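You operate a simulated robot arm through the tools that you are given. There is no shell and no other tool. Be economical: measure what you need, move in short steps, check, and stop when the job is done.

You run a simulated two-armed robot. Do the job below in one go: nothing can be reset, and whatever is moved stays where it is left.

JOB
Clamp the cam plate and grease its middle with the green dauber.
Fine: take the grease from the pot, put the dauber back, shut the pot again and leave the plate clamped. Set down upright: green dauber. A coat counts when it lies all over at full strength: go over it till it gets no stronger.

It is judged by the outcome, as a careful person would: the job done as asked, and still so three seconds after it is handed in. It fails if anything else is knocked over, pushed out of place, dropped, spilled or broken.

ROBOT AND FRAMES
Two 7-joint arms with two-finger grippers on one trunk, on a base that drives. Base frame: it is fixed to the floor where the robot stands at the start and does not move with it; the origin is under the middle of the robot, x ahead of it, y to its left, z up; the surface under the hand at the start is at about z = 850. Readings come in mm, degrees, newtons and seconds.
The left shoulder is at the start at [33, 159, 1181], the right one opposite. With the tool pointing down near the work surface each hand reaches from about 260 to 720 mm from the robot's upright axis, wherever it stands, measured 20 degrees to its own side. Places, roughly: clamp lever [500, -100, 900]; grease pot [500, -200, 900]; pot lid [500, -200, 900]. Payload 2.45 kg a hand.
The TCP of each hand is the grasp point between the finger pads, 26 mm short of the fingertips. In the tool frame z runs along the fingers and y along their closing line. The gripper opens to 96 mm. The gripper's body begins 69 mm behind the TCP.
Orientation is that of the tool frame in the base frame, as a unit quaternion [x, y, z, w]. With the fingers straight down and closing along the base's y, the tool's x points along the base's -x, its y along +y and its z along -z.

CONTROLS
- The arms move only by the tool jog_arm. It takes "left_steps", "right_steps" or both (then of equal length, played together; a hand with none holds still); each is a list of rows, each a list of 3 entries, a list of its own where there are three numbers: the turn, a rotation vector about the tool's x, y, z in degrees, then the shift along the tool's x, y, z in mm, then the closure, from 0 (fully open) to 1 (shut). In form: [[[rx, ry, rz], [x, y, z], hand], ...]. A call has 1 to 20 rows; each row is the pose to reach, as a shift and turn from the pose commanded when the call began, along the tool's axes at that moment. A row lasts 0.2 s, in which the tool goes at most 50 mm and 8.6 degrees; a call with a longer step from one row to the next is refused whole, and so is a gripper value outside its range. A pose out of reach is approached as far as the arm can. The call stops where the force on the tool passes 90 N (or 10 N more than at its start, if that is more) or the arm is blocked; 0.2 s more then pass. The fingers move at their own pace and stop on an object; they squeeze with about 44 N. The grip force told is the motor's: it shows also when the fingers shut on nothing. Time passes only in rows, and 0.2 s behind the last, so rows that repeat a pose let the fingers close. The reply holds the time, the measured pose of the TCP, the force on the tool along the base axes, the opening and the grip force, in the units named above and with some noise, with the torque about the TCP (base axes, N m) and any sound that the robot's microphone picked up.
- Cameras (640 x 400 px; columns grow to the right, rows downward): "scene" is now at [84.5, -14.3, 1646.1]; the picture's right is [-0.19, -0.98, -0.00], its down [-0.81, 0.16, -0.56] and it looks along [0.55, -0.10, -0.83] (base axes); focal length 249 px, centre (320, 200). "left" rides on the left gripper at [82, -3, -98] in its tool frame; the picture's right is [0.04, 1.00, 0.00], its down [-0.73, 0.03, -0.68] and it looks along [-0.68, 0.03, 0.73] (tool axes); focal length 256 px, centre (320, 200). "right" rides on the right gripper at [82, 3, -98] in its tool frame; the picture's right is [-0.04, 1.00, 0.00], its down [-0.73, -0.03, -0.68] and it looks along [-0.68, -0.03, 0.73] (tool axes); focal length 256 px, centre (320, 200). There is no depth. A picture from a camera that has moved, and an enlarged one, comes with that camera's place and axes in the base frame and with its lens.
- snapshot(camera): a new picture of that camera. The clock stands still meanwhile.
- lift_body(by): slides the trunk up (or, below 0, down) by that many mm; the arms and the scene camera ride with it, the base frame stays. It gives what a move gives, with no picture.
- roll_base(legs): drives the robot by 1 to 6 legs, each [ahead, left, turn to the left] in mm, mm and degrees, along the robot's own axes; the way and the turn of a leg run together, so that a leg with both is an arc; at most 1500 mm and 180 degrees a leg. The arms and the cameras ride along, it lands a little off, and it stops where it bumps. It gives what a move gives.
- turn_head(pan, tilt): turns the head with the scene camera to pan (to the left, within 120 degrees either way) and tilt (down, from -29 to 69), counted from straight ahead of the robot. It gives what a move gives.
- close_up(camera, box): a new picture of the part [left, top, right, bottom] of that camera's present view, enlarged. The clock stands still meanwhile.
- hand_in(): hands the job in; it is judged then, once.

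Go step by step. Nothing tells you exact positions but the pictures and the camera data: compare them with the known pose of the tool, close in by small moves and look again before you grip or let go. The budget is 120 turns and 100 pictures, counting those below and the enlarged ones. Unless the task says otherwise, let go and move clear before handing in.

The tools are called after "Emit:" by a JSON object that holds its "method" and its "body". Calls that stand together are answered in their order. jog_arm: Moves the arms, as the interface text tells. Its arguments: {"type":"object","properties":{"left_steps":{"type":"array"},"right_steps":{"type":"array"}},"required":[]} The other tools are called the same way: lift_body (by) slides the trunk up or down; roll_base (legs) drives the base; turn_head (pan, tilt) turns the head that bears the scene camera; snapshot (camera) takes a picture; close_up (camera, box) takes an enlarged picture of a part of a camera's view; hand_in () hands the job in.

At the start:

```text
clock: 0.0
left_tool_pos: [451.3, 45.2, 1232.7]
left_tcp_rot: [-0.001, 1.0, 0.001, -0.001]
left_contact_force: [-0.2, 0.1, 0.1]
left_moment: [0.02, 0.01, 0.0]
left_grip_width: 96.3
left_grip_force: 0.1
right_tool_pos: [461.1, -330.2, 1182.1]
right_tcp_rot: [0.001, 1.0, 0.002, -0.001]
right_contact_force: [-0.1, -0.7, -0.5]
right_moment: [0.02, 0.01, 0.02]
right_grip_width: 96.0
right_grip_force: 0.1
trunk travel left (down, up): [-350.0, 217.0]
robot x, y, heading: [-2.4, -0.1, -0.3]
head pan, tilt: [-10.8, 55.8]
```

scene: 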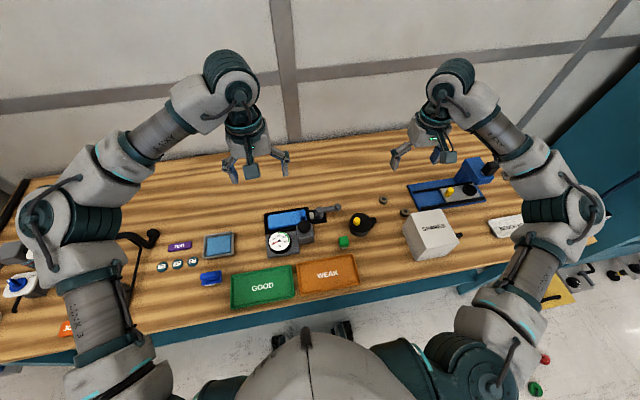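
right: 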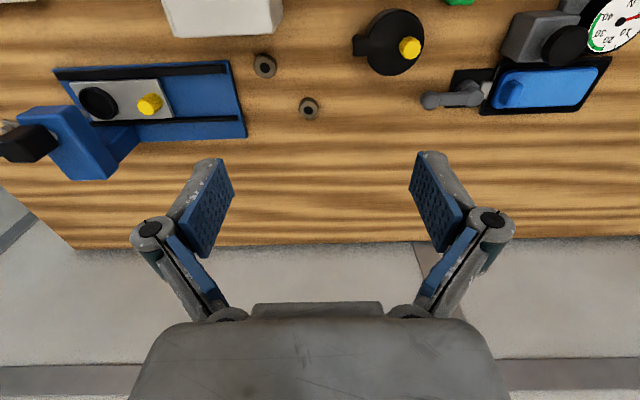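
left: 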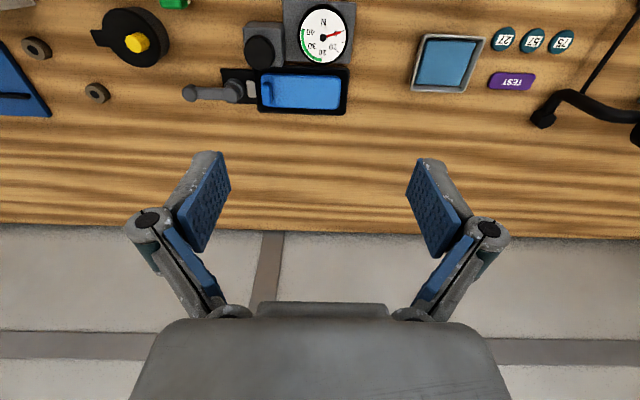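

I see a bench with a blue fixture and grey lever near the middle, a black round pot with a yellow knob, and a blue fixture further right. I'll look closer first.

Emit:
{"method": "close_up", "body": {"camera": "scene", "box": [250, 180, 410, 280]}}

Emit:
{"method": "close_up", "body": {"camera": "scene", "box": [380, 140, 540, 240]}}

Emit:
{"method": "close_up", "body": {"camera": "scene", "box": [0, 200, 240, 350]}}

Emit:
{"method": "close_up", "body": {"camera": "scene", "box": [480, 200, 640, 300]}}

```text
4.00 times, centred on (330, 230) of scene
camera zoom: at [84.5, -14.3, 1646.1], right [-0.19, -0.98, 0.0], down [-0.81, 0.16, -0.56], along [0.55, -0.1, -0.83], focal length 996 px, centre (280, 80)
```

zoom: 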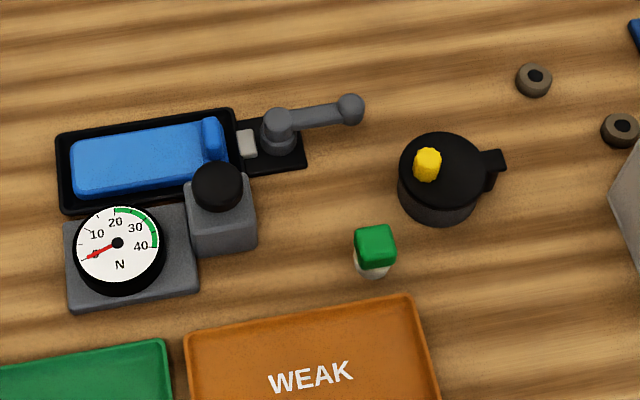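

```text
4.00 times, centred on (460, 190) of scene
camera zoom: at [84.5, -14.3, 1646.1], right [-0.19, -0.98, 0.0], down [-0.81, 0.16, -0.56], along [0.55, -0.1, -0.83], focal length 996 px, centre (-240, 240)
```

zoom: 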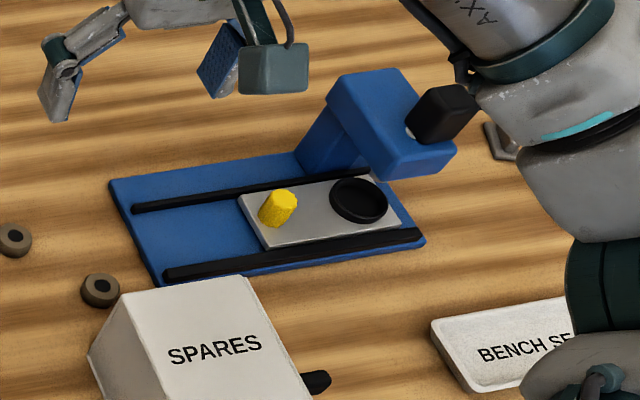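

```text
2.67 times, centred on (120, 275) of scene
camera zoom: at [84.5, -14.3, 1646.1], right [-0.19, -0.98, 0.0], down [-0.81, 0.16, -0.56], along [0.55, -0.1, -0.83], focal length 664 px, centre (853, 0)
```

zoom: 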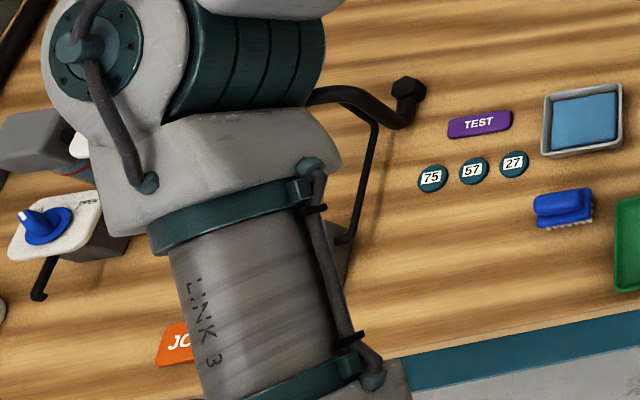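

```text
4.00 times, centred on (560, 250) of scene
camera zoom: at [84.5, -14.3, 1646.1], right [-0.19, -0.98, 0.0], down [-0.81, 0.16, -0.56], along [0.55, -0.1, -0.83], focal length 996 px, centre (-640, 0)
```

zoom: 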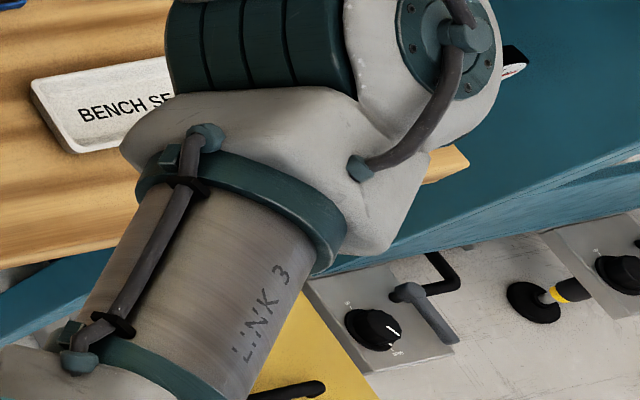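

The green dauber stands near the gauge, the clamp fixture with a blue plate sits beside the grey lever, and the pot has a yellow lid knob. I'll look around for cards with instructions, using the head at other angles.

Emit:
{"method": "turn_head", "body": {"pan": 45, "tilt": 55}}

Emit:
{"method": "snapshot", "body": {"camera": "scene"}}

Emit:
{"method": "close_up", "body": {"camera": "left", "box": [80, 0, 360, 175]}}

Emit:
{"method": "turn_head", "body": {"pan": -55, "tilt": 50}}

Emit:
{"method": "snapshot", "body": {"camera": "scene"}}

```text
clock: 1.2
left_tool_pos: [446.4, 46.7, 1235.1]
left_tcp_rot: [-0.001, 1.0, 0.0, 0.001]
left_contact_force: [0.8, -0.6, -0.4]
left_moment: [-0.05, 0.0, 0.01]
left_grip_width: 95.7
left_grip_force: 0.0
right_tool_pos: [457.9, -329.0, 1183.2]
right_tcp_rot: [0.001, 1.0, 0.0, 0.001]
right_contact_force: [-0.3, 0.0, -0.1]
right_moment: [0.03, 0.03, 0.05]
right_grip_width: 96.2
right_grip_force: 0.0
trunk travel left (down, up): [-350.0, 217.0]
robot x, y, heading: [-4.0, 0.2, -0.1]
head pan, tilt: [45.0, 55.0]
```

```text
92 pictures are left
camera scene: at [65.5, 50.2, 1647.3], right [0.71, -0.71, 0.0], down [-0.58, -0.58, -0.57], along [0.4, 0.41, -0.82], focal length 249 px, centre (320, 200)
```

scene: 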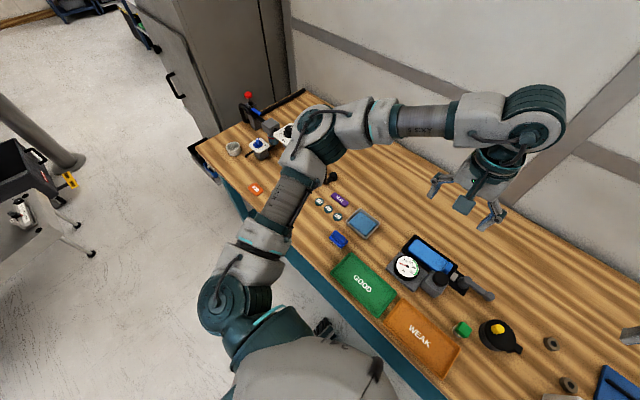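

```text
2.29 times, centred on (220, 88) of left
camera zoom: at [364.7, 43.6, 1332.4], right [-0.04, 1.0, 0.0], down [0.73, 0.03, 0.68], along [0.68, 0.03, -0.73], focal length 585 px, centre (549, 457)
```

zoom: 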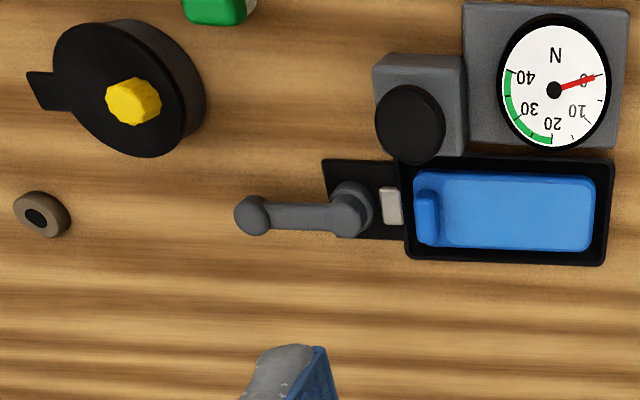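

```text
clock: 3.0
left_tool_pos: [447.3, 47.3, 1235.2]
left_tcp_rot: [-0.001, 1.0, -0.001, 0.001]
left_contact_force: [0.4, -0.3, 0.4]
left_moment: [0.04, 0.04, -0.01]
left_grip_width: 95.7
left_grip_force: 0.0
right_tool_pos: [460.0, -329.4, 1182.0]
right_tcp_rot: [0.001, 1.0, 0.0, 0.002]
right_contact_force: [-0.3, 0.0, 0.3]
right_moment: [-0.01, 0.01, -0.02]
right_grip_width: 95.8
right_grip_force: 0.1
trunk travel left (down, up): [-350.0, 217.0]
robot x, y, heading: [0.9, -0.0, -0.0]
head pan, tilt: [-55.0, 50.0]
```

```text
90 pictures are left
camera scene: at [58.6, -64.0, 1653.7], right [-0.82, -0.57, 0.0], down [-0.44, 0.63, -0.64], along [0.37, -0.52, -0.77], focal length 249 px, centre (320, 200)
```

scene: 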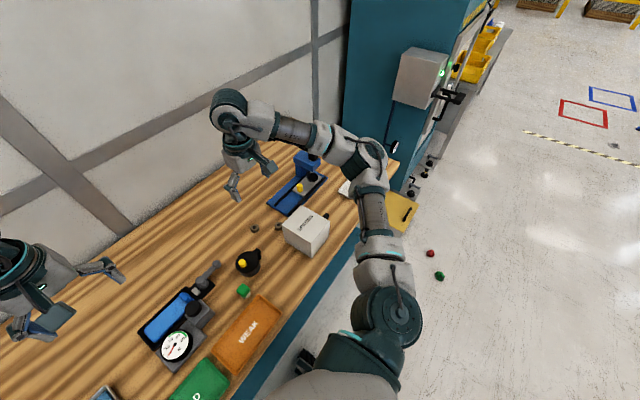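

The grey lever's knob lies toward -y of its hub (about [536,-94]), the plate is at about [537,22], the dauber at about [411,-152] and the pot at about [467,-223]. I'll bring the left hand camera closer to inspect the clamp and plate.

Emit:
{"method": "jog_arm", "body": {"left_steps": [[[0, 0, 0], [15, -18, 35], 0], [[0, 0, 0], [30, -36, 70], 0], [[0, 0, 0], [46, -54, 105], 0], [[0, 0, 0], [62, -72, 140], 0], [[0, 0, 0], [77, -90, 170], 0], [[0, 0, 0], [77, -90, 170], 0]]}}

Emit:
{"method": "snapshot", "body": {"camera": "left"}}

Emit:
{"method": "turn_head", "body": {"pan": -10, "tilt": 55}}

Emit:
{"method": "close_up", "body": {"camera": "left", "box": [200, 30, 440, 180]}}

```text
clock: 4.4
left_tool_pos: [368.9, -42.6, 1063.9]
left_tcp_rot: [-0.001, 1.0, 0.0, 0.002]
left_contact_force: [-0.4, -0.5, -0.3]
left_moment: [0.0, -0.04, 0.02]
left_grip_width: 95.9
left_grip_force: 0.1
right_tool_pos: [458.0, -330.1, 1183.4]
right_tcp_rot: [0.001, 1.0, 0.0, 0.001]
right_contact_force: [-0.4, -0.1, -0.5]
right_moment: [0.0, -0.05, -0.01]
right_grip_width: 96.0
right_grip_force: 0.0
trunk travel left (down, up): [-350.0, 217.0]
robot x, y, heading: [-1.2, -2.5, 0.0]
head pan, tilt: [-55.0, 50.0]
```

```text
89 pictures are left
camera left: at [287.9, -46.1, 1161.7], right [-0.04, 1.0, 0.0], down [0.73, 0.03, 0.68], along [0.68, 0.03, -0.73], focal length 256 px, centre (320, 200)
```

left: 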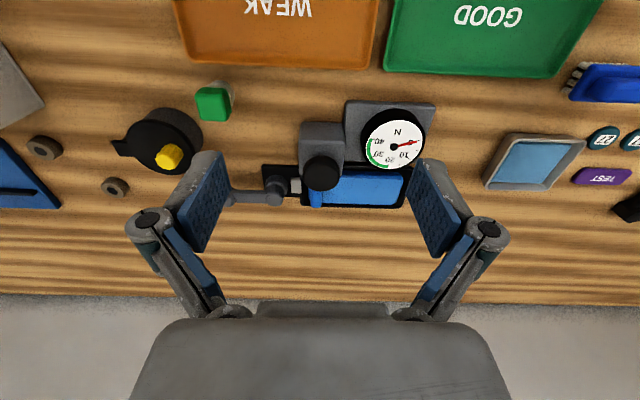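

```text
clock: 5.5
left_tool_pos: [370.4, -42.1, 1064.9]
left_tcp_rot: [0.0, 1.0, 0.0, 0.002]
left_contact_force: [0.8, 0.2, -0.7]
left_moment: [0.02, 0.01, 0.02]
left_grip_width: 96.1
left_grip_force: 0.0
right_tool_pos: [457.5, -328.3, 1182.2]
right_tcp_rot: [0.001, 1.0, 0.0, 0.0]
right_contact_force: [0.5, 0.3, -0.3]
right_moment: [0.02, -0.01, -0.01]
right_grip_width: 95.9
right_grip_force: 0.1
trunk travel left (down, up): [-350.0, 217.0]
robot x, y, heading: [-1.2, -1.0, 0.1]
head pan, tilt: [-10.0, 55.0]
```

```text
2.67 times, centred on (320, 105) of left
camera zoom: at [288.2, -45.8, 1162.0], right [-0.04, 1.0, 0.0], down [0.73, 0.03, 0.68], along [0.68, 0.03, -0.73], focal length 683 px, centre (320, 453)
```

zoom: 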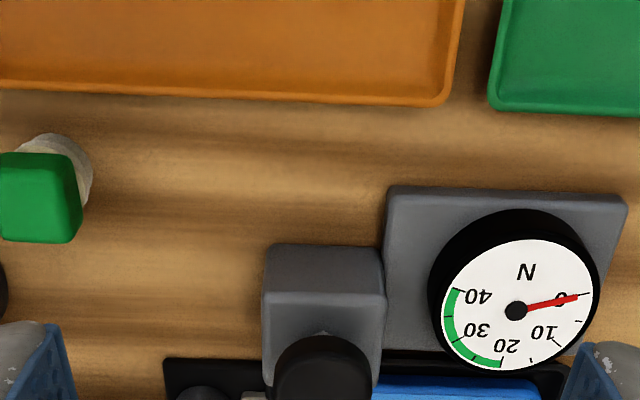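

The gauge blocks the view from here, so I'll move the left hand up and forward to look down on the fixture more steeply.

Emit:
{"method": "jog_arm", "body": {"left_steps": [[[0, 0, 0], [-20, 0, -25], 0], [[0, 0, 0], [-50, 0, -40], 0], [[0, 0, 0], [-85, 0, -40], 0], [[0, 0, 0], [-120, 0, -40], 0], [[0, 0, 0], [-120, 0, -40], 0]]}}

Emit:
{"method": "close_up", "body": {"camera": "left", "box": [200, 20, 440, 170]}}

Emit:
{"method": "close_up", "body": {"camera": "scene", "box": [270, 190, 430, 290]}}

```text
clock: 6.7
left_tool_pos: [490.8, -42.2, 1105.8]
left_tcp_rot: [0.0, 1.0, 0.0, 0.002]
left_contact_force: [0.4, -0.4, 0.0]
left_moment: [0.0, 0.0, 0.02]
left_grip_width: 96.0
left_grip_force: 0.0
right_tool_pos: [456.6, -329.6, 1183.5]
right_tcp_rot: [0.001, 1.0, 0.0, 0.002]
right_contact_force: [0.2, -0.8, 0.8]
right_moment: [0.01, -0.04, 0.02]
right_grip_width: 95.9
right_grip_force: 0.1
trunk travel left (down, up): [-350.0, 217.0]
robot x, y, heading: [2.0, -0.8, -0.0]
head pan, tilt: [-10.0, 55.0]
```

```text
2.67 times, centred on (320, 95) of left
camera zoom: at [408.5, -45.6, 1203.1], right [-0.04, 1.0, 0.0], down [0.73, 0.03, 0.68], along [0.68, 0.03, -0.73], focal length 683 px, centre (320, 480)
```

zoom: 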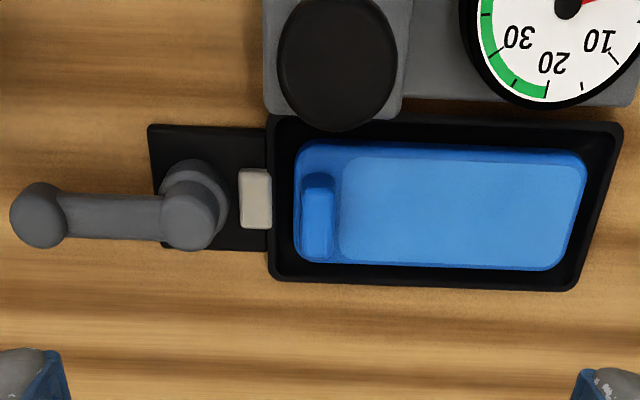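

```text
4.00 times, centred on (350, 240) of scene
camera zoom: at [85.2, -14.6, 1647.2], right [-0.17, -0.98, 0.0], down [-0.81, 0.14, -0.57], along [0.56, -0.1, -0.82], focal length 996 px, centre (200, 40)
```

zoom: 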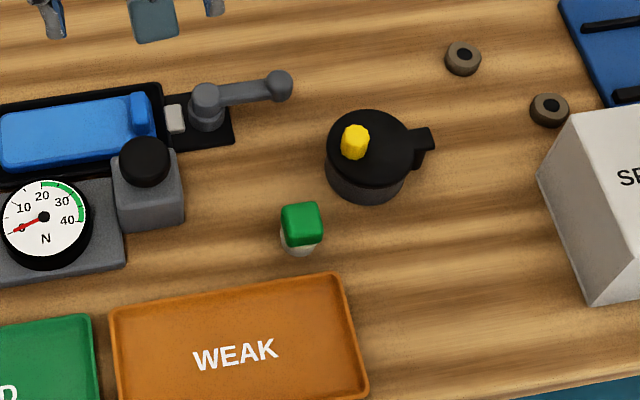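

The clamp lever turns on a hub at about [534,-100,900] with its ball at about [538,-167,893], and the off-white jaw is next to the plate tray. I'll close the left hand and bring it behind the ball (+x side) for a gentle push.

Emit:
{"method": "jog_arm", "body": {"left_steps": [[[0, 0, 0], [-25, -40, 20], 1], [[0, 0, 0], [-60, -75, 40], 1], [[0, 0, 0], [-86, -100, 70], 1], [[0, 0, 0], [-86, -118, 110], 1], [[0, 0, 0], [-86, -118, 140], 1], [[0, 0, 0], [-86, -118, 140], 1]]}}

Emit:
{"method": "snapshot", "body": {"camera": "left"}}

Emit:
{"method": "close_up", "body": {"camera": "scene", "box": [240, 160, 400, 260]}}

```text
refused: row 1 steps farther than a row can; nothing moved
```

```text
85 pictures are left
camera left: at [408.5, -45.6, 1203.1], right [-0.04, 1.0, 0.0], down [0.73, 0.03, 0.68], along [0.68, 0.03, -0.73], focal length 256 px, centre (320, 200)
```

left: 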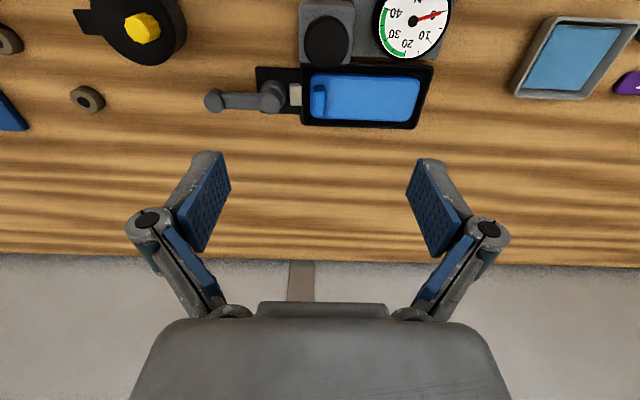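

```text
4.00 times, centred on (320, 210) of scene
camera zoom: at [85.2, -14.6, 1647.2], right [-0.17, -0.98, 0.0], down [-0.81, 0.14, -0.57], along [0.56, -0.1, -0.82], focal length 996 px, centre (320, 160)
```

zoom: 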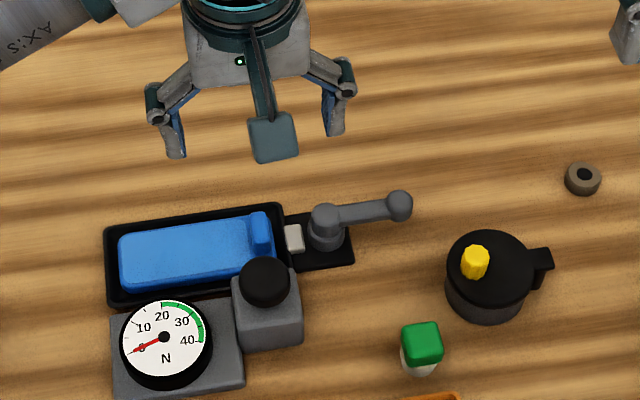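

Refused because the first step was too long; I'll repeat it in smaller steps.

Emit:
{"method": "jog_arm", "body": {"left_steps": [[[0, 0, 0], [-20, -30, 15], 1], [[0, 0, 0], [-45, -60, 35], 1], [[0, 0, 0], [-66, -90, 60], 1], [[0, 0, 0], [-86, -118, 90], 1], [[0, 0, 0], [-86, -118, 130], 1], [[0, 0, 0], [-86, -118, 150], 1], [[0, 0, 0], [-86, -118, 150], 1]]}}

Emit:
{"method": "snapshot", "body": {"camera": "left"}}

Emit:
{"method": "close_up", "body": {"camera": "scene", "box": [240, 160, 400, 260]}}

```text
clock: 8.3
left_tool_pos: [574.7, -145.0, 960.8]
left_tcp_rot: [0.0, 1.0, 0.0, 0.002]
left_contact_force: [-0.3, -0.3, 0.4]
left_moment: [0.0, -0.01, -0.02]
left_grip_width: 0.2
left_grip_force: 28.8
left hand out of reach, approached as far as the arm can: row 4, 5, 6, 7
right_tool_pos: [458.7, -329.9, 1183.3]
right_tcp_rot: [0.0, 1.0, 0.002, 0.0]
right_contact_force: [0.0, -0.5, -1.5]
right_moment: [0.02, 0.03, -0.03]
right_grip_width: 96.2
right_grip_force: 0.0
trunk travel left (down, up): [-350.0, 217.0]
robot x, y, heading: [-0.0, -2.3, -0.2]
head pan, tilt: [-10.0, 55.0]
```

```text
83 pictures are left
camera left: at [492.4, -149.1, 1058.9], right [-0.04, 1.0, 0.0], down [0.73, 0.03, 0.68], along [0.68, 0.03, -0.73], focal length 256 px, centre (320, 200)
```

left: 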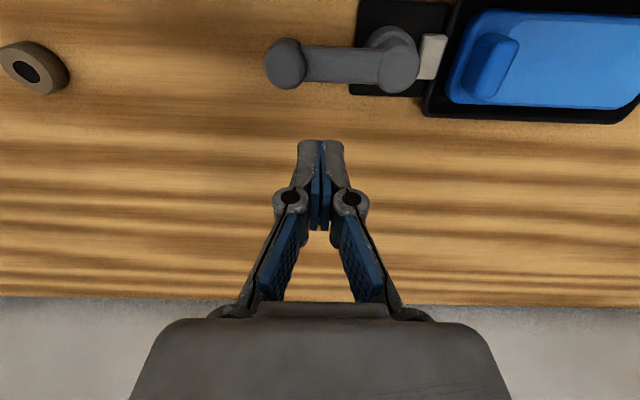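

```text
4.00 times, centred on (320, 210) of scene
camera zoom: at [86.0, -15.4, 1647.1], right [-0.17, -0.98, 0.0], down [-0.81, 0.14, -0.57], along [0.56, -0.1, -0.82], focal length 996 px, centre (320, 160)
```

zoom: 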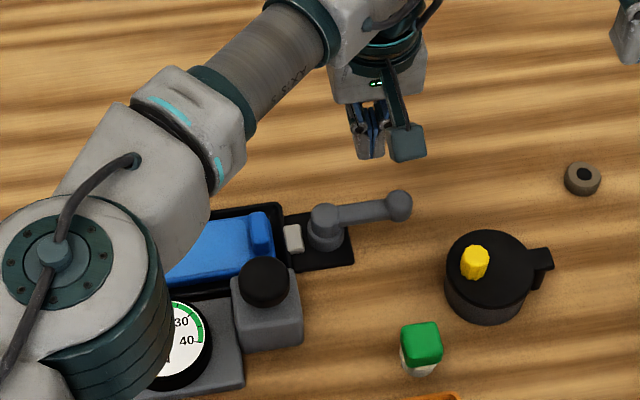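

The left arm is at its reach limit here, so I'll use the right hand for the lever. I'm retreating the left hand to its start and bringing the right hand over, closed.

Emit:
{"method": "jog_arm", "body": {"left_steps": [[[0, 0, 0], [0, 0, -45], 1], [[0, 0, 0], [20, 10, -85], 1], [[0, 0, 0], [40, 40, -110], 1], [[0, 0, 0], [60, 75, -135], 1], [[0, 0, 0], [80, 110, -160], 1], [[0, 0, 0], [100, 145, -185], 0.6], [[0, 0, 0], [120, 180, -210], 0.3], [[0, 0, 0], [128, 215, -235], 0], [[0, 0, 0], [128, 245, -265], 0], [[0, 0, 0], [128, 245, -265], 0]]}}

Emit:
{"method": "jog_arm", "body": {"right_steps": [[[0, 0, 0], [-20, 30, 30], 1], [[0, 0, 0], [-40, 58, 60], 1], [[0, 0, 0], [-60, 86, 90], 1], [[0, 0, 0], [-80, 114, 120], 1], [[0, 0, 0], [-100, 142, 150], 1], [[0, 0, 0], [-116, 168, 180], 1], [[0, 0, 0], [-116, 168, 215], 1], [[0, 0, 0], [-116, 168, 215], 1]]}}

Emit:
{"method": "snapshot", "body": {"camera": "right"}}

Emit:
{"method": "close_up", "body": {"camera": "scene", "box": [240, 160, 400, 260]}}

```text
clock: 10.5
left_tool_pos: [443.6, 101.2, 1226.3]
left_tcp_rot: [-0.001, 1.0, 0.001, 0.002]
left_contact_force: [0.1, 0.1, 0.3]
left_moment: [0.0, -0.01, -0.02]
left_grip_width: 96.0
left_grip_force: 0.0
right_tool_pos: [458.5, -329.9, 1182.7]
right_tcp_rot: [0.0, 1.0, 0.0, 0.001]
right_contact_force: [0.5, -0.1, -0.4]
right_moment: [-0.04, 0.02, -0.01]
right_grip_width: 95.9
right_grip_force: 0.0
trunk travel left (down, up): [-350.0, 217.0]
robot x, y, heading: [-4.1, -1.1, 0.1]
head pan, tilt: [-10.0, 55.0]
```

```text
clock: 12.3
left_tool_pos: [444.1, 102.5, 1225.5]
left_tcp_rot: [-0.001, 1.0, 0.0, 0.002]
left_contact_force: [-0.1, -0.3, -0.3]
left_moment: [0.03, -0.03, 0.02]
left_grip_width: 96.0
left_grip_force: 0.1
right_tool_pos: [573.9, -159.9, 967.5]
right_tcp_rot: [0.0, 1.0, 0.0, 0.001]
right_contact_force: [-0.1, 0.0, 0.1]
right_moment: [-0.01, 0.02, 0.0]
right_grip_width: 0.1
right_grip_force: 28.5
trunk travel left (down, up): [-350.0, 217.0]
robot x, y, heading: [-2.3, -0.4, -0.2]
head pan, tilt: [-10.0, 55.0]
```

```text
81 pictures are left
camera right: at [492.3, -157.0, 1065.3], right [0.04, 1.0, 0.0], down [0.73, -0.03, 0.68], along [0.68, -0.03, -0.73], focal length 256 px, centre (320, 200)
```

right: 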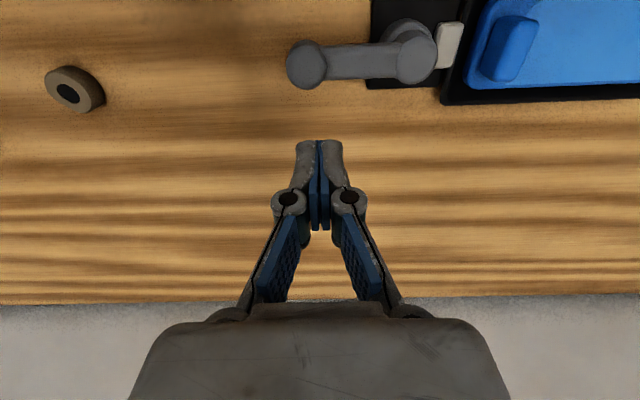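

```text
4.00 times, centred on (320, 210) of scene
camera zoom: at [86.0, -11.5, 1647.2], right [-0.17, -0.98, 0.0], down [-0.81, 0.14, -0.57], along [0.56, -0.1, -0.82], focal length 996 px, centre (320, 160)
```

zoom: 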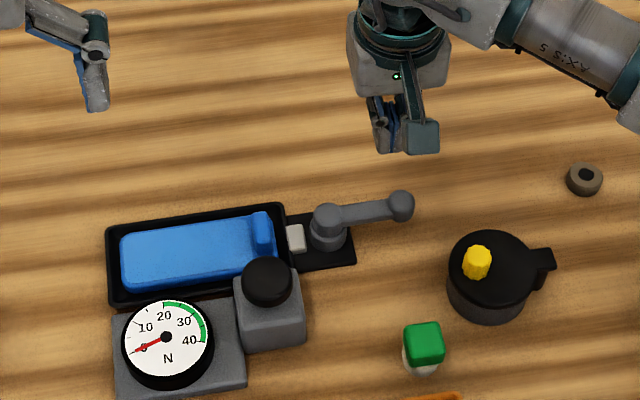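

Ball confirmed at about [538,-168,893]. I'll descend on its +x side and push softly toward -x.

Emit:
{"method": "jog_arm", "body": {"right_steps": [[[0, 0, 0], [0, 0, 35], 1], [[0, 0, 0], [0, 0, 63], 1], [[0, 0, 0], [0, 0, 63], 1], [[0, 0, 0], [10, 0, 63], 1], [[0, 0, 0], [16, 0, 63], 1], [[0, 0, 0], [22, 0, 63], 1], [[0, 0, 0], [22, 0, 63], 1]]}}

Emit:
{"method": "snapshot", "body": {"camera": "right"}}

```text
clock: 13.9
left_tool_pos: [443.9, 102.6, 1224.9]
left_tcp_rot: [-0.001, 1.0, 0.0, 0.001]
left_contact_force: [1.4, -0.4, -0.3]
left_moment: [0.04, 0.03, -0.02]
left_grip_width: 96.1
left_grip_force: 0.0
right_tool_pos: [552.1, -160.6, 905.2]
right_tcp_rot: [0.002, 1.0, 0.0, 0.001]
right_contact_force: [0.7, 0.0, 0.6]
right_moment: [0.0, -0.03, 0.01]
right_grip_width: 0.0
right_grip_force: 28.8
trunk travel left (down, up): [-350.0, 217.0]
robot x, y, heading: [-0.3, 4.0, -0.3]
head pan, tilt: [-10.0, 55.0]
```

```text
79 pictures are left
camera right: at [471.0, -157.2, 1003.0], right [0.04, 1.0, 0.0], down [0.73, -0.03, 0.68], along [0.68, -0.03, -0.73], focal length 256 px, centre (320, 200)
```

right: 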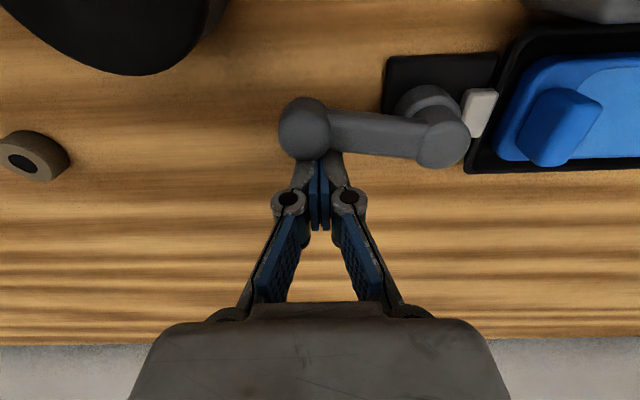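

The lever swings freely toward -x. I'll follow its arc in small steps.

Emit:
{"method": "jog_arm", "body": {"right_steps": [[[0, 0, 0], [6, -6, 0], 1], [[0, 0, 0], [13, -8, 0], 1], [[0, 0, 0], [22, -9, 0], 1], [[0, 0, 0], [31, -9, 0], 1], [[0, 0, 0], [40, -7, 0], 1], [[0, 0, 0], [48, -4, 0], 1], [[0, 0, 0], [48, -4, 0], 1]]}}

Emit:
{"method": "snapshot", "body": {"camera": "right"}}

```text
clock: 15.5
left_tool_pos: [444.5, 102.0, 1224.6]
left_tcp_rot: [-0.001, 1.0, 0.0, 0.0]
left_contact_force: [0.2, -0.7, -0.5]
left_moment: [-0.02, 0.01, 0.03]
left_grip_width: 95.8
left_grip_force: 0.0
right_tool_pos: [504.8, -164.2, 904.7]
right_tcp_rot: [0.001, 1.0, 0.001, 0.001]
right_contact_force: [0.2, -1.2, 0.4]
right_moment: [0.02, 0.01, 0.0]
right_grip_width: 0.0
right_grip_force: 28.7
trunk travel left (down, up): [-350.0, 217.0]
robot x, y, heading: [-3.9, -2.5, -0.3]
head pan, tilt: [-10.0, 55.0]
```

```text
78 pictures are left
camera right: at [423.2, -161.6, 1003.0], right [0.04, 1.0, 0.0], down [0.73, -0.03, 0.68], along [0.68, -0.03, -0.73], focal length 256 px, centre (320, 200)
```

right: 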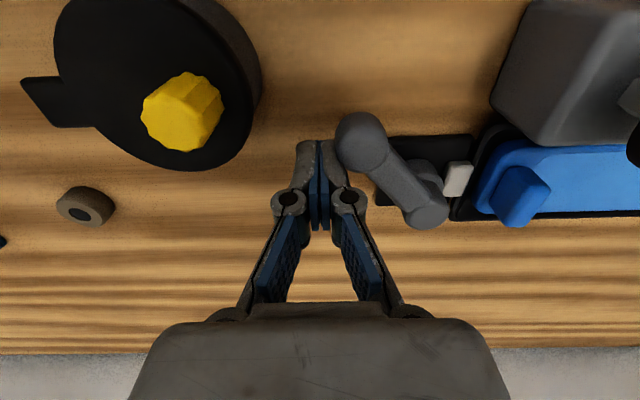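

Still free at about 45°. Continuing along the arc toward 85°.

Emit:
{"method": "jog_arm", "body": {"right_steps": [[[0, 0, 0], [8, 4, 0], 1], [[0, 0, 0], [16, 9, 0], 1], [[0, 0, 0], [22, 15, 0], 1], [[0, 0, 0], [29, 22, 0], 1], [[0, 0, 0], [34, 30, 0], 1], [[0, 0, 0], [34, 30, 0], 1]]}}

Emit:
{"method": "snapshot", "body": {"camera": "right"}}

Emit:
{"method": "close_up", "body": {"camera": "scene", "box": [240, 160, 400, 260]}}

```text
clock: 16.9
left_tool_pos: [443.7, 102.7, 1224.9]
left_tcp_rot: [-0.001, 1.0, 0.0, 0.001]
left_contact_force: [0.4, 0.0, 0.4]
left_moment: [-0.01, 0.01, 0.01]
left_grip_width: 95.9
left_grip_force: 0.0
right_tool_pos: [470.3, -133.5, 904.5]
right_tcp_rot: [0.0, 1.0, 0.0, 0.001]
right_contact_force: [-0.4, 0.2, 0.3]
right_moment: [0.0, -0.01, -0.02]
right_grip_width: 0.0
right_grip_force: 28.6
trunk travel left (down, up): [-350.0, 217.0]
robot x, y, heading: [4.2, 1.4, 0.1]
head pan, tilt: [-10.0, 55.0]
```

```text
77 pictures are left
camera right: at [388.6, -131.3, 1002.8], right [0.04, 1.0, 0.0], down [0.73, -0.03, 0.68], along [0.68, -0.03, -0.73], focal length 256 px, centre (320, 200)
```

right: 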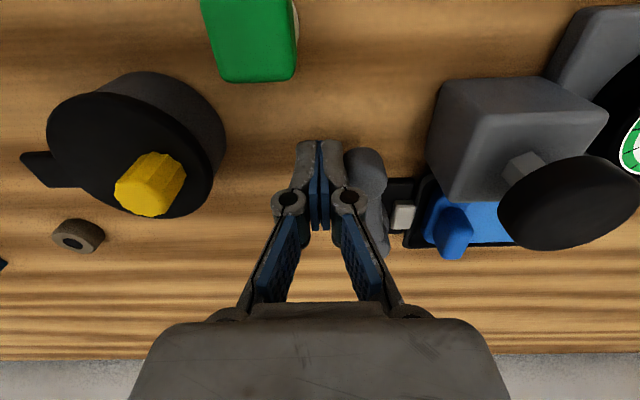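

```text
4.00 times, centred on (320, 210) of scene
camera zoom: at [85.8, -11.5, 1647.1], right [-0.17, -0.98, 0.0], down [-0.81, 0.14, -0.57], along [0.56, -0.1, -0.82], focal length 996 px, centre (320, 160)
```

zoom: 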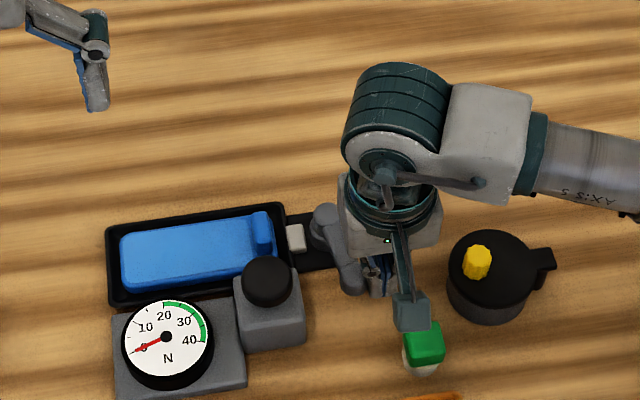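

No jaw motion yet and no force. I'll push a bit further to find whether there's a stop near 90°.

Emit:
{"method": "jog_arm", "body": {"right_steps": [[[0, 0, 0], [2, 4, 0], 1], [[0, 0, 0], [2, 8, 0], 1], [[0, 0, 0], [2, 12, 0], 1], [[0, 0, 0], [2, 12, 0], 1]]}}

Emit:
{"method": "close_up", "body": {"camera": "right", "box": [280, 120, 520, 270]}}

```text
clock: 17.9
left_tool_pos: [443.6, 102.1, 1225.7]
left_tcp_rot: [0.0, 1.0, 0.0, 0.002]
left_contact_force: [-0.4, -0.7, -0.1]
left_moment: [-0.01, -0.01, 0.0]
left_grip_width: 96.1
left_grip_force: 0.0
right_tool_pos: [467.8, -123.0, 904.9]
right_tcp_rot: [0.001, 1.0, 0.0, 0.001]
right_contact_force: [-1.3, -1.0, 2.3]
right_moment: [-0.02, 0.01, 0.03]
right_grip_width: 0.1
right_grip_force: 28.5
trunk travel left (down, up): [-350.0, 217.0]
robot x, y, heading: [-0.6, -2.4, 0.0]
head pan, tilt: [-10.0, 55.0]
```

```text
2.67 times, centred on (400, 195) of right
camera zoom: at [386.8, -119.3, 1003.1], right [0.04, 1.0, 0.0], down [0.73, -0.03, 0.68], along [0.68, -0.03, -0.73], focal length 683 px, centre (107, 213)
```

zoom: 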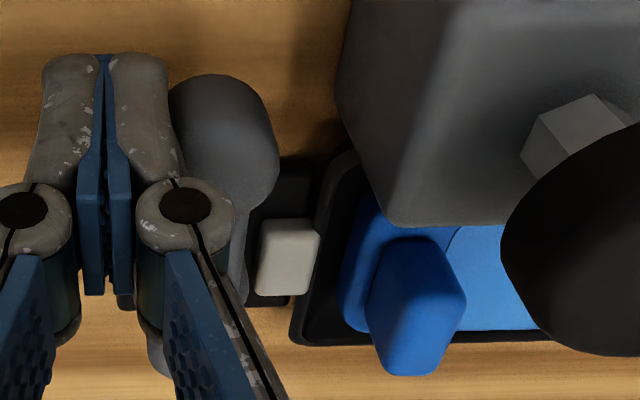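

About 90° now with barely any force. I'll withdraw upward and look at where the lever and jaw sit.

Emit:
{"method": "jog_arm", "body": {"right_steps": [[[0, 0, 0], [0, -6, 0], 1], [[0, 0, 0], [0, -6, -40], 1], [[0, 0, 0], [0, -20, -80], 1], [[0, 0, 0], [0, -50, -110], 1], [[0, 0, 0], [10, -80, -140], 0.5], [[0, 0, 0], [30, -100, -170], 0], [[0, 0, 0], [30, -100, -170], 0]]}}

Emit:
{"method": "close_up", "body": {"camera": "scene", "box": [250, 180, 410, 280]}}

Emit:
{"method": "snapshot", "body": {"camera": "right"}}

```text
clock: 19.5
left_tool_pos: [445.7, 102.1, 1226.4]
left_tcp_rot: [-0.001, 1.0, 0.0, 0.0]
left_contact_force: [0.7, 0.2, -0.2]
left_moment: [0.02, 0.03, 0.01]
left_grip_width: 95.5
left_grip_force: 0.0
right_tool_pos: [438.8, -222.7, 1073.8]
right_tcp_rot: [0.001, 1.0, 0.0, 0.001]
right_contact_force: [1.0, -0.1, 0.3]
right_moment: [0.0, 0.01, 0.0]
right_grip_width: 96.1
right_grip_force: 0.1
trunk travel left (down, up): [-350.0, 217.0]
robot x, y, heading: [0.2, 1.5, -0.2]
head pan, tilt: [-10.0, 55.0]
```

```text
4.00 times, centred on (330, 230) of scene
camera zoom: at [86.2, -12.2, 1647.1], right [-0.17, -0.98, 0.0], down [-0.81, 0.14, -0.57], along [0.56, -0.1, -0.82], focal length 996 px, centre (280, 80)
```

zoom: 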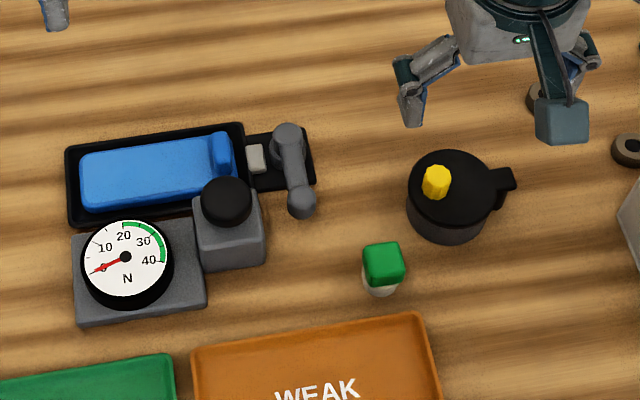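

```text
73 pictures are left
camera right: at [357.6, -219.3, 1172.2], right [0.04, 1.0, 0.0], down [0.73, -0.03, 0.68], along [0.68, -0.03, -0.73], focal length 256 px, centre (320, 200)
```

right: 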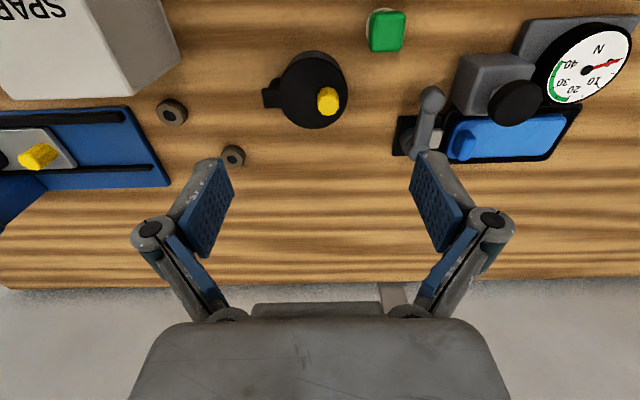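

The lever now points toward the robot (90°); the jaw looks unchanged, so I want to know if this is an end stop. I'll go back and press gently further along +y.

Emit:
{"method": "jog_arm", "body": {"right_steps": [[[0, 0, 0], [-15, 30, 30], 1], [[0, 0, 0], [-25, 65, 60], 1], [[0, 0, 0], [-30, 90, 95], 1], [[0, 0, 0], [-30, 90, 135], 1], [[0, 0, 0], [-30, 90, 169], 1], [[0, 0, 0], [-30, 90, 169], 1], [[0, 0, 0], [-30, 100, 169], 1], [[0, 0, 0], [-30, 100, 169], 1]]}}

Emit:
{"method": "jog_arm", "body": {"right_steps": [[[0, 0, 0], [0, 3, 0], 1], [[0, 0, 0], [0, 3, 0], 1]]}}

Emit:
{"method": "jog_arm", "body": {"right_steps": [[[0, 0, 0], [0, 3, 0], 1], [[0, 0, 0], [0, 3, 0], 1]]}}

Emit:
{"method": "jog_arm", "body": {"right_steps": [[[0, 0, 0], [0, 3, 0], 1], [[0, 0, 0], [0, 3, 0], 1]]}}

```text
clock: 21.3
left_tool_pos: [444.9, 103.2, 1225.3]
left_tcp_rot: [-0.001, 1.0, -0.001, 0.001]
left_contact_force: [0.4, -0.9, 0.1]
left_moment: [0.02, 0.01, -0.02]
left_grip_width: 96.2
left_grip_force: 0.0
right_tool_pos: [469.1, -123.1, 904.3]
right_tcp_rot: [0.0, 1.0, 0.0, 0.002]
right_contact_force: [-0.6, -1.2, 1.6]
right_moment: [0.01, 0.04, -0.01]
right_grip_width: 0.1
right_grip_force: 28.4
trunk travel left (down, up): [-350.0, 217.0]
robot x, y, heading: [-2.2, -4.1, 0.0]
head pan, tilt: [-10.0, 55.0]
```

```text
clock: 21.9
left_tool_pos: [442.9, 98.9, 1226.3]
left_tcp_rot: [-0.001, 1.0, 0.001, 0.002]
left_contact_force: [-0.5, 0.4, -0.5]
left_moment: [-0.03, -0.03, 0.03]
left_grip_width: 95.8
left_grip_force: 0.1
right_tool_pos: [469.2, -122.1, 906.0]
right_tcp_rot: [0.0, 1.0, 0.0, 0.001]
right_contact_force: [1.3, -11.6, 2.5]
right_moment: [-0.04, -0.05, -0.06]
right_grip_width: 0.0
right_grip_force: 28.7
trunk travel left (down, up): [-350.0, 217.0]
robot x, y, heading: [0.3, 1.6, 0.0]
head pan, tilt: [-10.0, 55.0]
```

```text
clock: 22.5
left_tool_pos: [443.9, 96.6, 1225.2]
left_tcp_rot: [-0.001, 1.0, 0.002, 0.002]
left_contact_force: [0.8, 0.5, 0.5]
left_moment: [-0.03, -0.02, 0.02]
left_grip_width: 96.0
left_grip_force: 0.1
right_tool_pos: [468.9, -123.0, 905.1]
right_tcp_rot: [0.003, 1.0, -0.001, 0.001]
right_contact_force: [1.5, -29.9, 9.0]
right_moment: [-0.16, 0.0, -0.11]
right_grip_width: 0.1
right_grip_force: 29.1
trunk travel left (down, up): [-350.0, 217.0]
robot x, y, heading: [-3.4, -1.8, -0.2]
head pan, tilt: [-10.0, 55.0]
```

```text
clock: 23.1
left_tool_pos: [443.1, 96.5, 1226.7]
left_tcp_rot: [-0.002, 1.0, 0.001, 0.002]
left_contact_force: [0.7, 0.3, 0.1]
left_moment: [-0.02, -0.03, -0.01]
left_grip_width: 96.2
left_grip_force: 0.1
right_tool_pos: [469.0, -122.2, 904.8]
right_tcp_rot: [0.004, 1.0, -0.002, 0.001]
right_contact_force: [4.9, -45.1, 11.2]
right_moment: [-0.29, -0.03, -0.16]
right_grip_width: 0.1
right_grip_force: 28.4
trunk travel left (down, up): [-350.0, 217.0]
robot x, y, heading: [-0.9, 2.8, 0.2]
head pan, tilt: [-10.0, 55.0]
```

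There is a firm stop at 90°, so the lever is at an end of travel. I'll back off and compare the jaw from the same left-camera viewpoint as before.

Emit:
{"method": "jog_arm", "body": {"right_steps": [[[0, 0, 0], [0, -12, 0], 1], [[0, 0, 0], [0, -18, 0], 1], [[0, 0, 0], [0, -18, -45], 1], [[0, 0, 0], [0, -35, -90], 1], [[0, 0, 0], [10, -65, -125], 0.5], [[0, 0, 0], [25, -95, -150], 0], [[0, 0, 0], [30, -110, -169], 0], [[0, 0, 0], [30, -110, -169], 0]]}}

Emit:
{"method": "jog_arm", "body": {"left_steps": [[[0, 0, 0], [-12, -30, 25], 0], [[0, 0, 0], [-24, -60, 50], 0], [[0, 0, 0], [-36, -90, 75], 0], [[0, 0, 0], [-48, -120, 100], 0], [[0, 0, 0], [-48, -139, 120], 0], [[0, 0, 0], [-48, -139, 120], 0]]}}

Emit:
{"method": "close_up", "body": {"camera": "left", "box": [200, 20, 440, 170]}}

```text
clock: 24.9
left_tool_pos: [444.8, 101.5, 1225.4]
left_tcp_rot: [0.0, 1.0, 0.0, 0.001]
left_contact_force: [0.3, -0.6, 0.6]
left_moment: [-0.03, -0.02, 0.02]
left_grip_width: 96.3
left_grip_force: 0.0
right_tool_pos: [438.2, -223.3, 1074.2]
right_tcp_rot: [0.001, 1.0, 0.0, 0.001]
right_contact_force: [-0.7, -0.1, 0.2]
right_moment: [0.0, 0.01, 0.04]
right_grip_width: 95.7
right_grip_force: 0.1
trunk travel left (down, up): [-350.0, 217.0]
robot x, y, heading: [-1.7, 1.5, -0.1]
head pan, tilt: [-10.0, 55.0]
```

```text
clock: 26.3
left_tool_pos: [492.1, -39.5, 1104.7]
left_tcp_rot: [-0.001, 1.0, 0.0, 0.002]
left_contact_force: [-0.2, 0.0, -0.8]
left_moment: [0.04, 0.02, 0.01]
left_grip_width: 96.0
left_grip_force: 0.1
right_tool_pos: [437.4, -222.5, 1074.5]
right_tcp_rot: [0.001, 1.0, 0.0, 0.001]
right_contact_force: [-0.6, 0.6, 0.0]
right_moment: [-0.01, 0.0, -0.04]
right_grip_width: 96.0
right_grip_force: 0.0
trunk travel left (down, up): [-350.0, 217.0]
robot x, y, heading: [2.7, -1.2, -0.1]
head pan, tilt: [-10.0, 55.0]
```

```text
2.67 times, centred on (320, 95) of left
camera zoom: at [410.3, -42.1, 1203.5], right [-0.04, 1.0, 0.0], down [0.73, 0.03, 0.68], along [0.68, 0.03, -0.73], focal length 683 px, centre (320, 480)
```

zoom: 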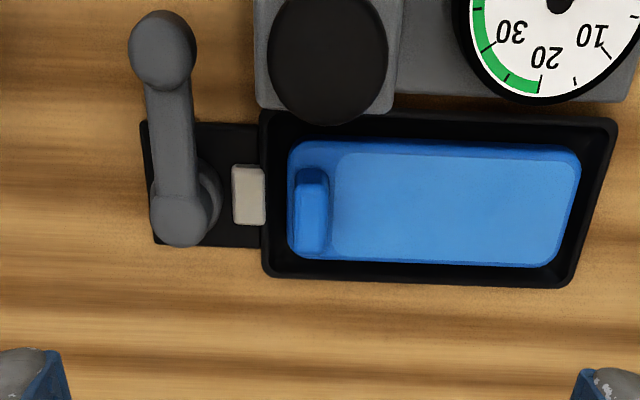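

The lever sits at its 90° stop with the jaw against the tray, so I take the plate as clamped. Now the pot: the yellow knob seems off-centre opposite a tab, so I'll look at whether the lid is hinged.

Emit:
{"method": "close_up", "body": {"camera": "right", "box": [230, 30, 390, 130]}}

Emit:
{"method": "close_up", "body": {"camera": "scene", "box": [335, 205, 399, 245]}}

Emit:
{"method": "close_up", "body": {"camera": "left", "box": [0, 0, 200, 125]}}

```text
4.00 times, centred on (310, 80) of right
camera zoom: at [356.4, -219.3, 1172.9], right [0.04, 1.0, 0.0], down [0.73, -0.03, 0.68], along [0.68, -0.03, -0.73], focal length 1024 px, centre (360, 680)
```

zoom: 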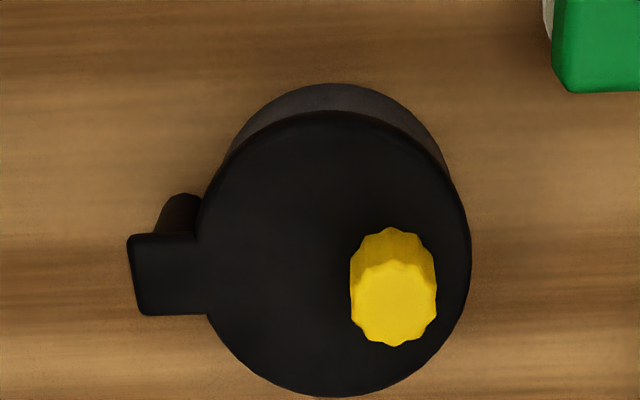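

```text
10.00 times, centred on (367, 225) of scene
camera zoom: at [85.6, -13.5, 1647.2], right [-0.17, -0.98, 0.0], down [-0.81, 0.14, -0.57], along [0.56, -0.1, -0.82], focal length 2489 px, centre (-150, -50)
```

zoom: 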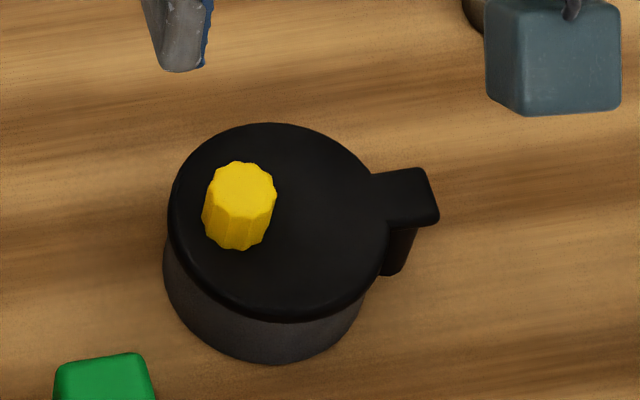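

```text
3.20 times, centred on (100, 62) of left
camera zoom: at [410.3, -42.1, 1203.5], right [-0.04, 1.0, 0.0], down [0.73, 0.03, 0.68], along [0.68, 0.03, -0.73], focal length 819 px, centre (1024, 640)
```

zoom: 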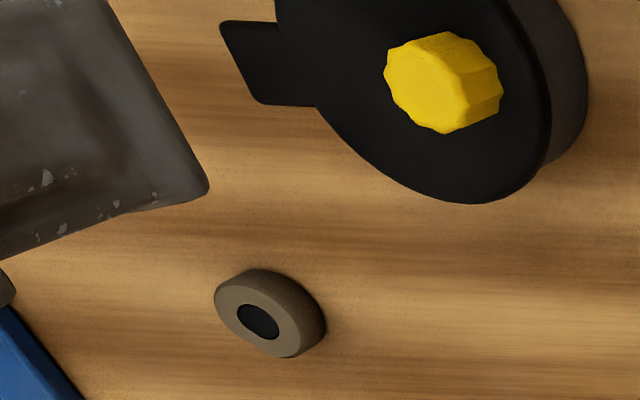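

The lid has a side tab on a post at about [460,-275], so it swivels horizontally; the knob is at about [462,-213], top z≈922. I'll retract the left hand and hover the right hand over the knob.

Emit:
{"method": "jog_arm", "body": {"left_steps": [[[0, 0, 0], [12, 30, -25], 0], [[0, 0, 0], [24, 60, -50], 0], [[0, 0, 0], [36, 90, -75], 0], [[0, 0, 0], [48, 120, -100], 0], [[0, 0, 0], [48, 150, -120], 0], [[0, 0, 0], [48, 150, -120], 0]], "right_steps": [[[0, 0, 0], [-5, 2, 20], 0.4], [[0, 0, 0], [-10, 4, 45], 0.4], [[0, 0, 0], [-18, 6, 70], 0.4], [[0, 0, 0], [-24, 9, 90], 0.4], [[0, 0, 0], [-24, 9, 110], 0.4], [[0, 0, 0], [-24, 9, 110], 0.4]]}}

Emit:
{"method": "snapshot", "body": {"camera": "right"}}

Emit:
{"method": "close_up", "body": {"camera": "scene", "box": [310, 190, 438, 270]}}

```text
clock: 27.7
left_tool_pos: [445.7, 113.0, 1225.5]
left_tcp_rot: [-0.001, 1.0, 0.001, 0.001]
left_contact_force: [0.4, -0.7, 0.9]
left_moment: [0.03, 0.02, -0.02]
left_grip_width: 95.9
left_grip_force: 0.1
right_tool_pos: [463.2, -215.7, 964.8]
right_tcp_rot: [0.001, 1.0, -0.001, 0.001]
right_contact_force: [0.4, 0.7, -0.5]
right_moment: [0.02, 0.0, 0.03]
right_grip_width: 58.0
right_grip_force: 0.0
trunk travel left (down, up): [-350.0, 217.0]
robot x, y, heading: [3.3, -2.0, -0.2]
head pan, tilt: [-10.0, 55.0]
```

```text
68 pictures are left
camera right: at [381.4, -211.8, 1062.0], right [0.04, 1.0, 0.0], down [0.73, -0.03, 0.68], along [0.68, -0.03, -0.73], focal length 256 px, centre (320, 200)
```

right: 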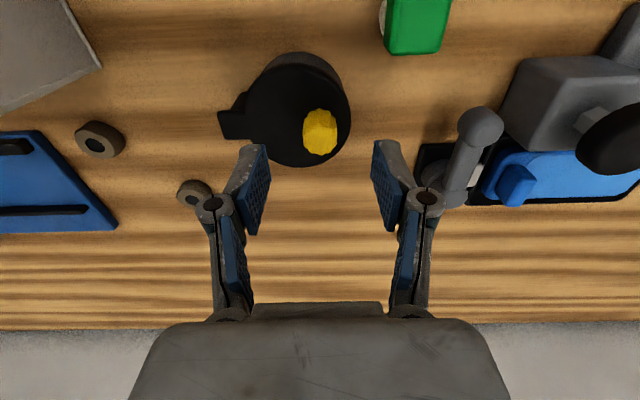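

```text
5.00 times, centred on (374, 230) of scene
camera zoom: at [86.1, -11.2, 1647.1], right [-0.17, -0.98, 0.0], down [-0.81, 0.14, -0.57], along [0.56, -0.1, -0.82], focal length 1245 px, centre (50, 50)
```

zoom: 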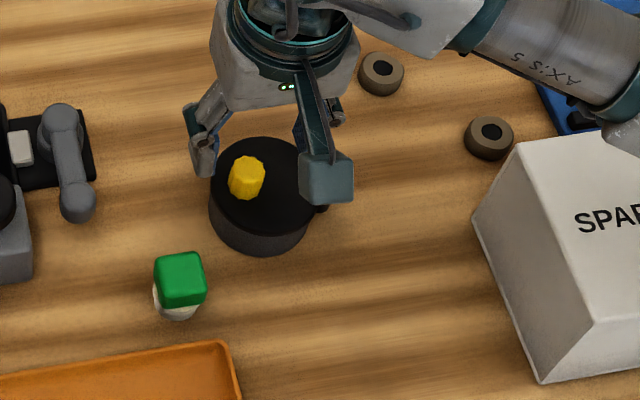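

The hand is centred on the knob. Descend and grip it, then feel for the swing direction.

Emit:
{"method": "jog_arm", "body": {"right_steps": [[[0, 0, 0], [1, 1, 16], 0.4], [[0, 0, 0], [1, 1, 32], 0.4], [[0, 0, 0], [1, 1, 32], 0.7], [[0, 0, 0], [1, 1, 32], 1], [[0, 0, 0], [1, 1, 32], 1]]}}

Emit:
{"method": "jog_arm", "body": {"right_steps": [[[0, 0, 0], [2, 0, 0], 1], [[0, 0, 0], [5, 0, 0], 1], [[0, 0, 0], [5, 0, 0], 1]]}}

```text
clock: 28.9
left_tool_pos: [445.8, 112.7, 1225.0]
left_tcp_rot: [-0.001, 1.0, 0.0, 0.0]
left_contact_force: [-0.2, 0.1, 0.6]
left_moment: [-0.03, -0.03, -0.04]
left_grip_width: 95.9
left_grip_force: 0.0
right_tool_pos: [462.3, -214.4, 931.5]
right_tcp_rot: [0.001, 1.0, 0.001, 0.001]
right_contact_force: [0.3, -5.0, -0.8]
right_moment: [-0.15, -0.13, -0.01]
right_grip_width: 21.3
right_grip_force: 45.3
trunk travel left (down, up): [-350.0, 217.0]
robot x, y, heading: [1.8, -1.4, 0.1]
head pan, tilt: [-10.0, 55.0]
```

```text
clock: 29.7
left_tool_pos: [445.4, 112.8, 1224.9]
left_tcp_rot: [-0.001, 1.0, -0.001, 0.001]
left_contact_force: [-0.3, 0.1, 0.5]
left_moment: [-0.02, -0.01, 0.02]
left_grip_width: 96.2
left_grip_force: 0.0
right_tool_pos: [456.5, -214.9, 933.6]
right_tcp_rot: [0.0, 1.0, 0.0, 0.002]
right_contact_force: [4.6, -5.6, -1.7]
right_moment: [-0.17, -0.76, 0.21]
right_grip_width: 21.2
right_grip_force: 45.0
trunk travel left (down, up): [-350.0, 217.0]
robot x, y, heading: [-1.3, 1.6, 0.0]
head pan, tilt: [-10.0, 55.0]
```

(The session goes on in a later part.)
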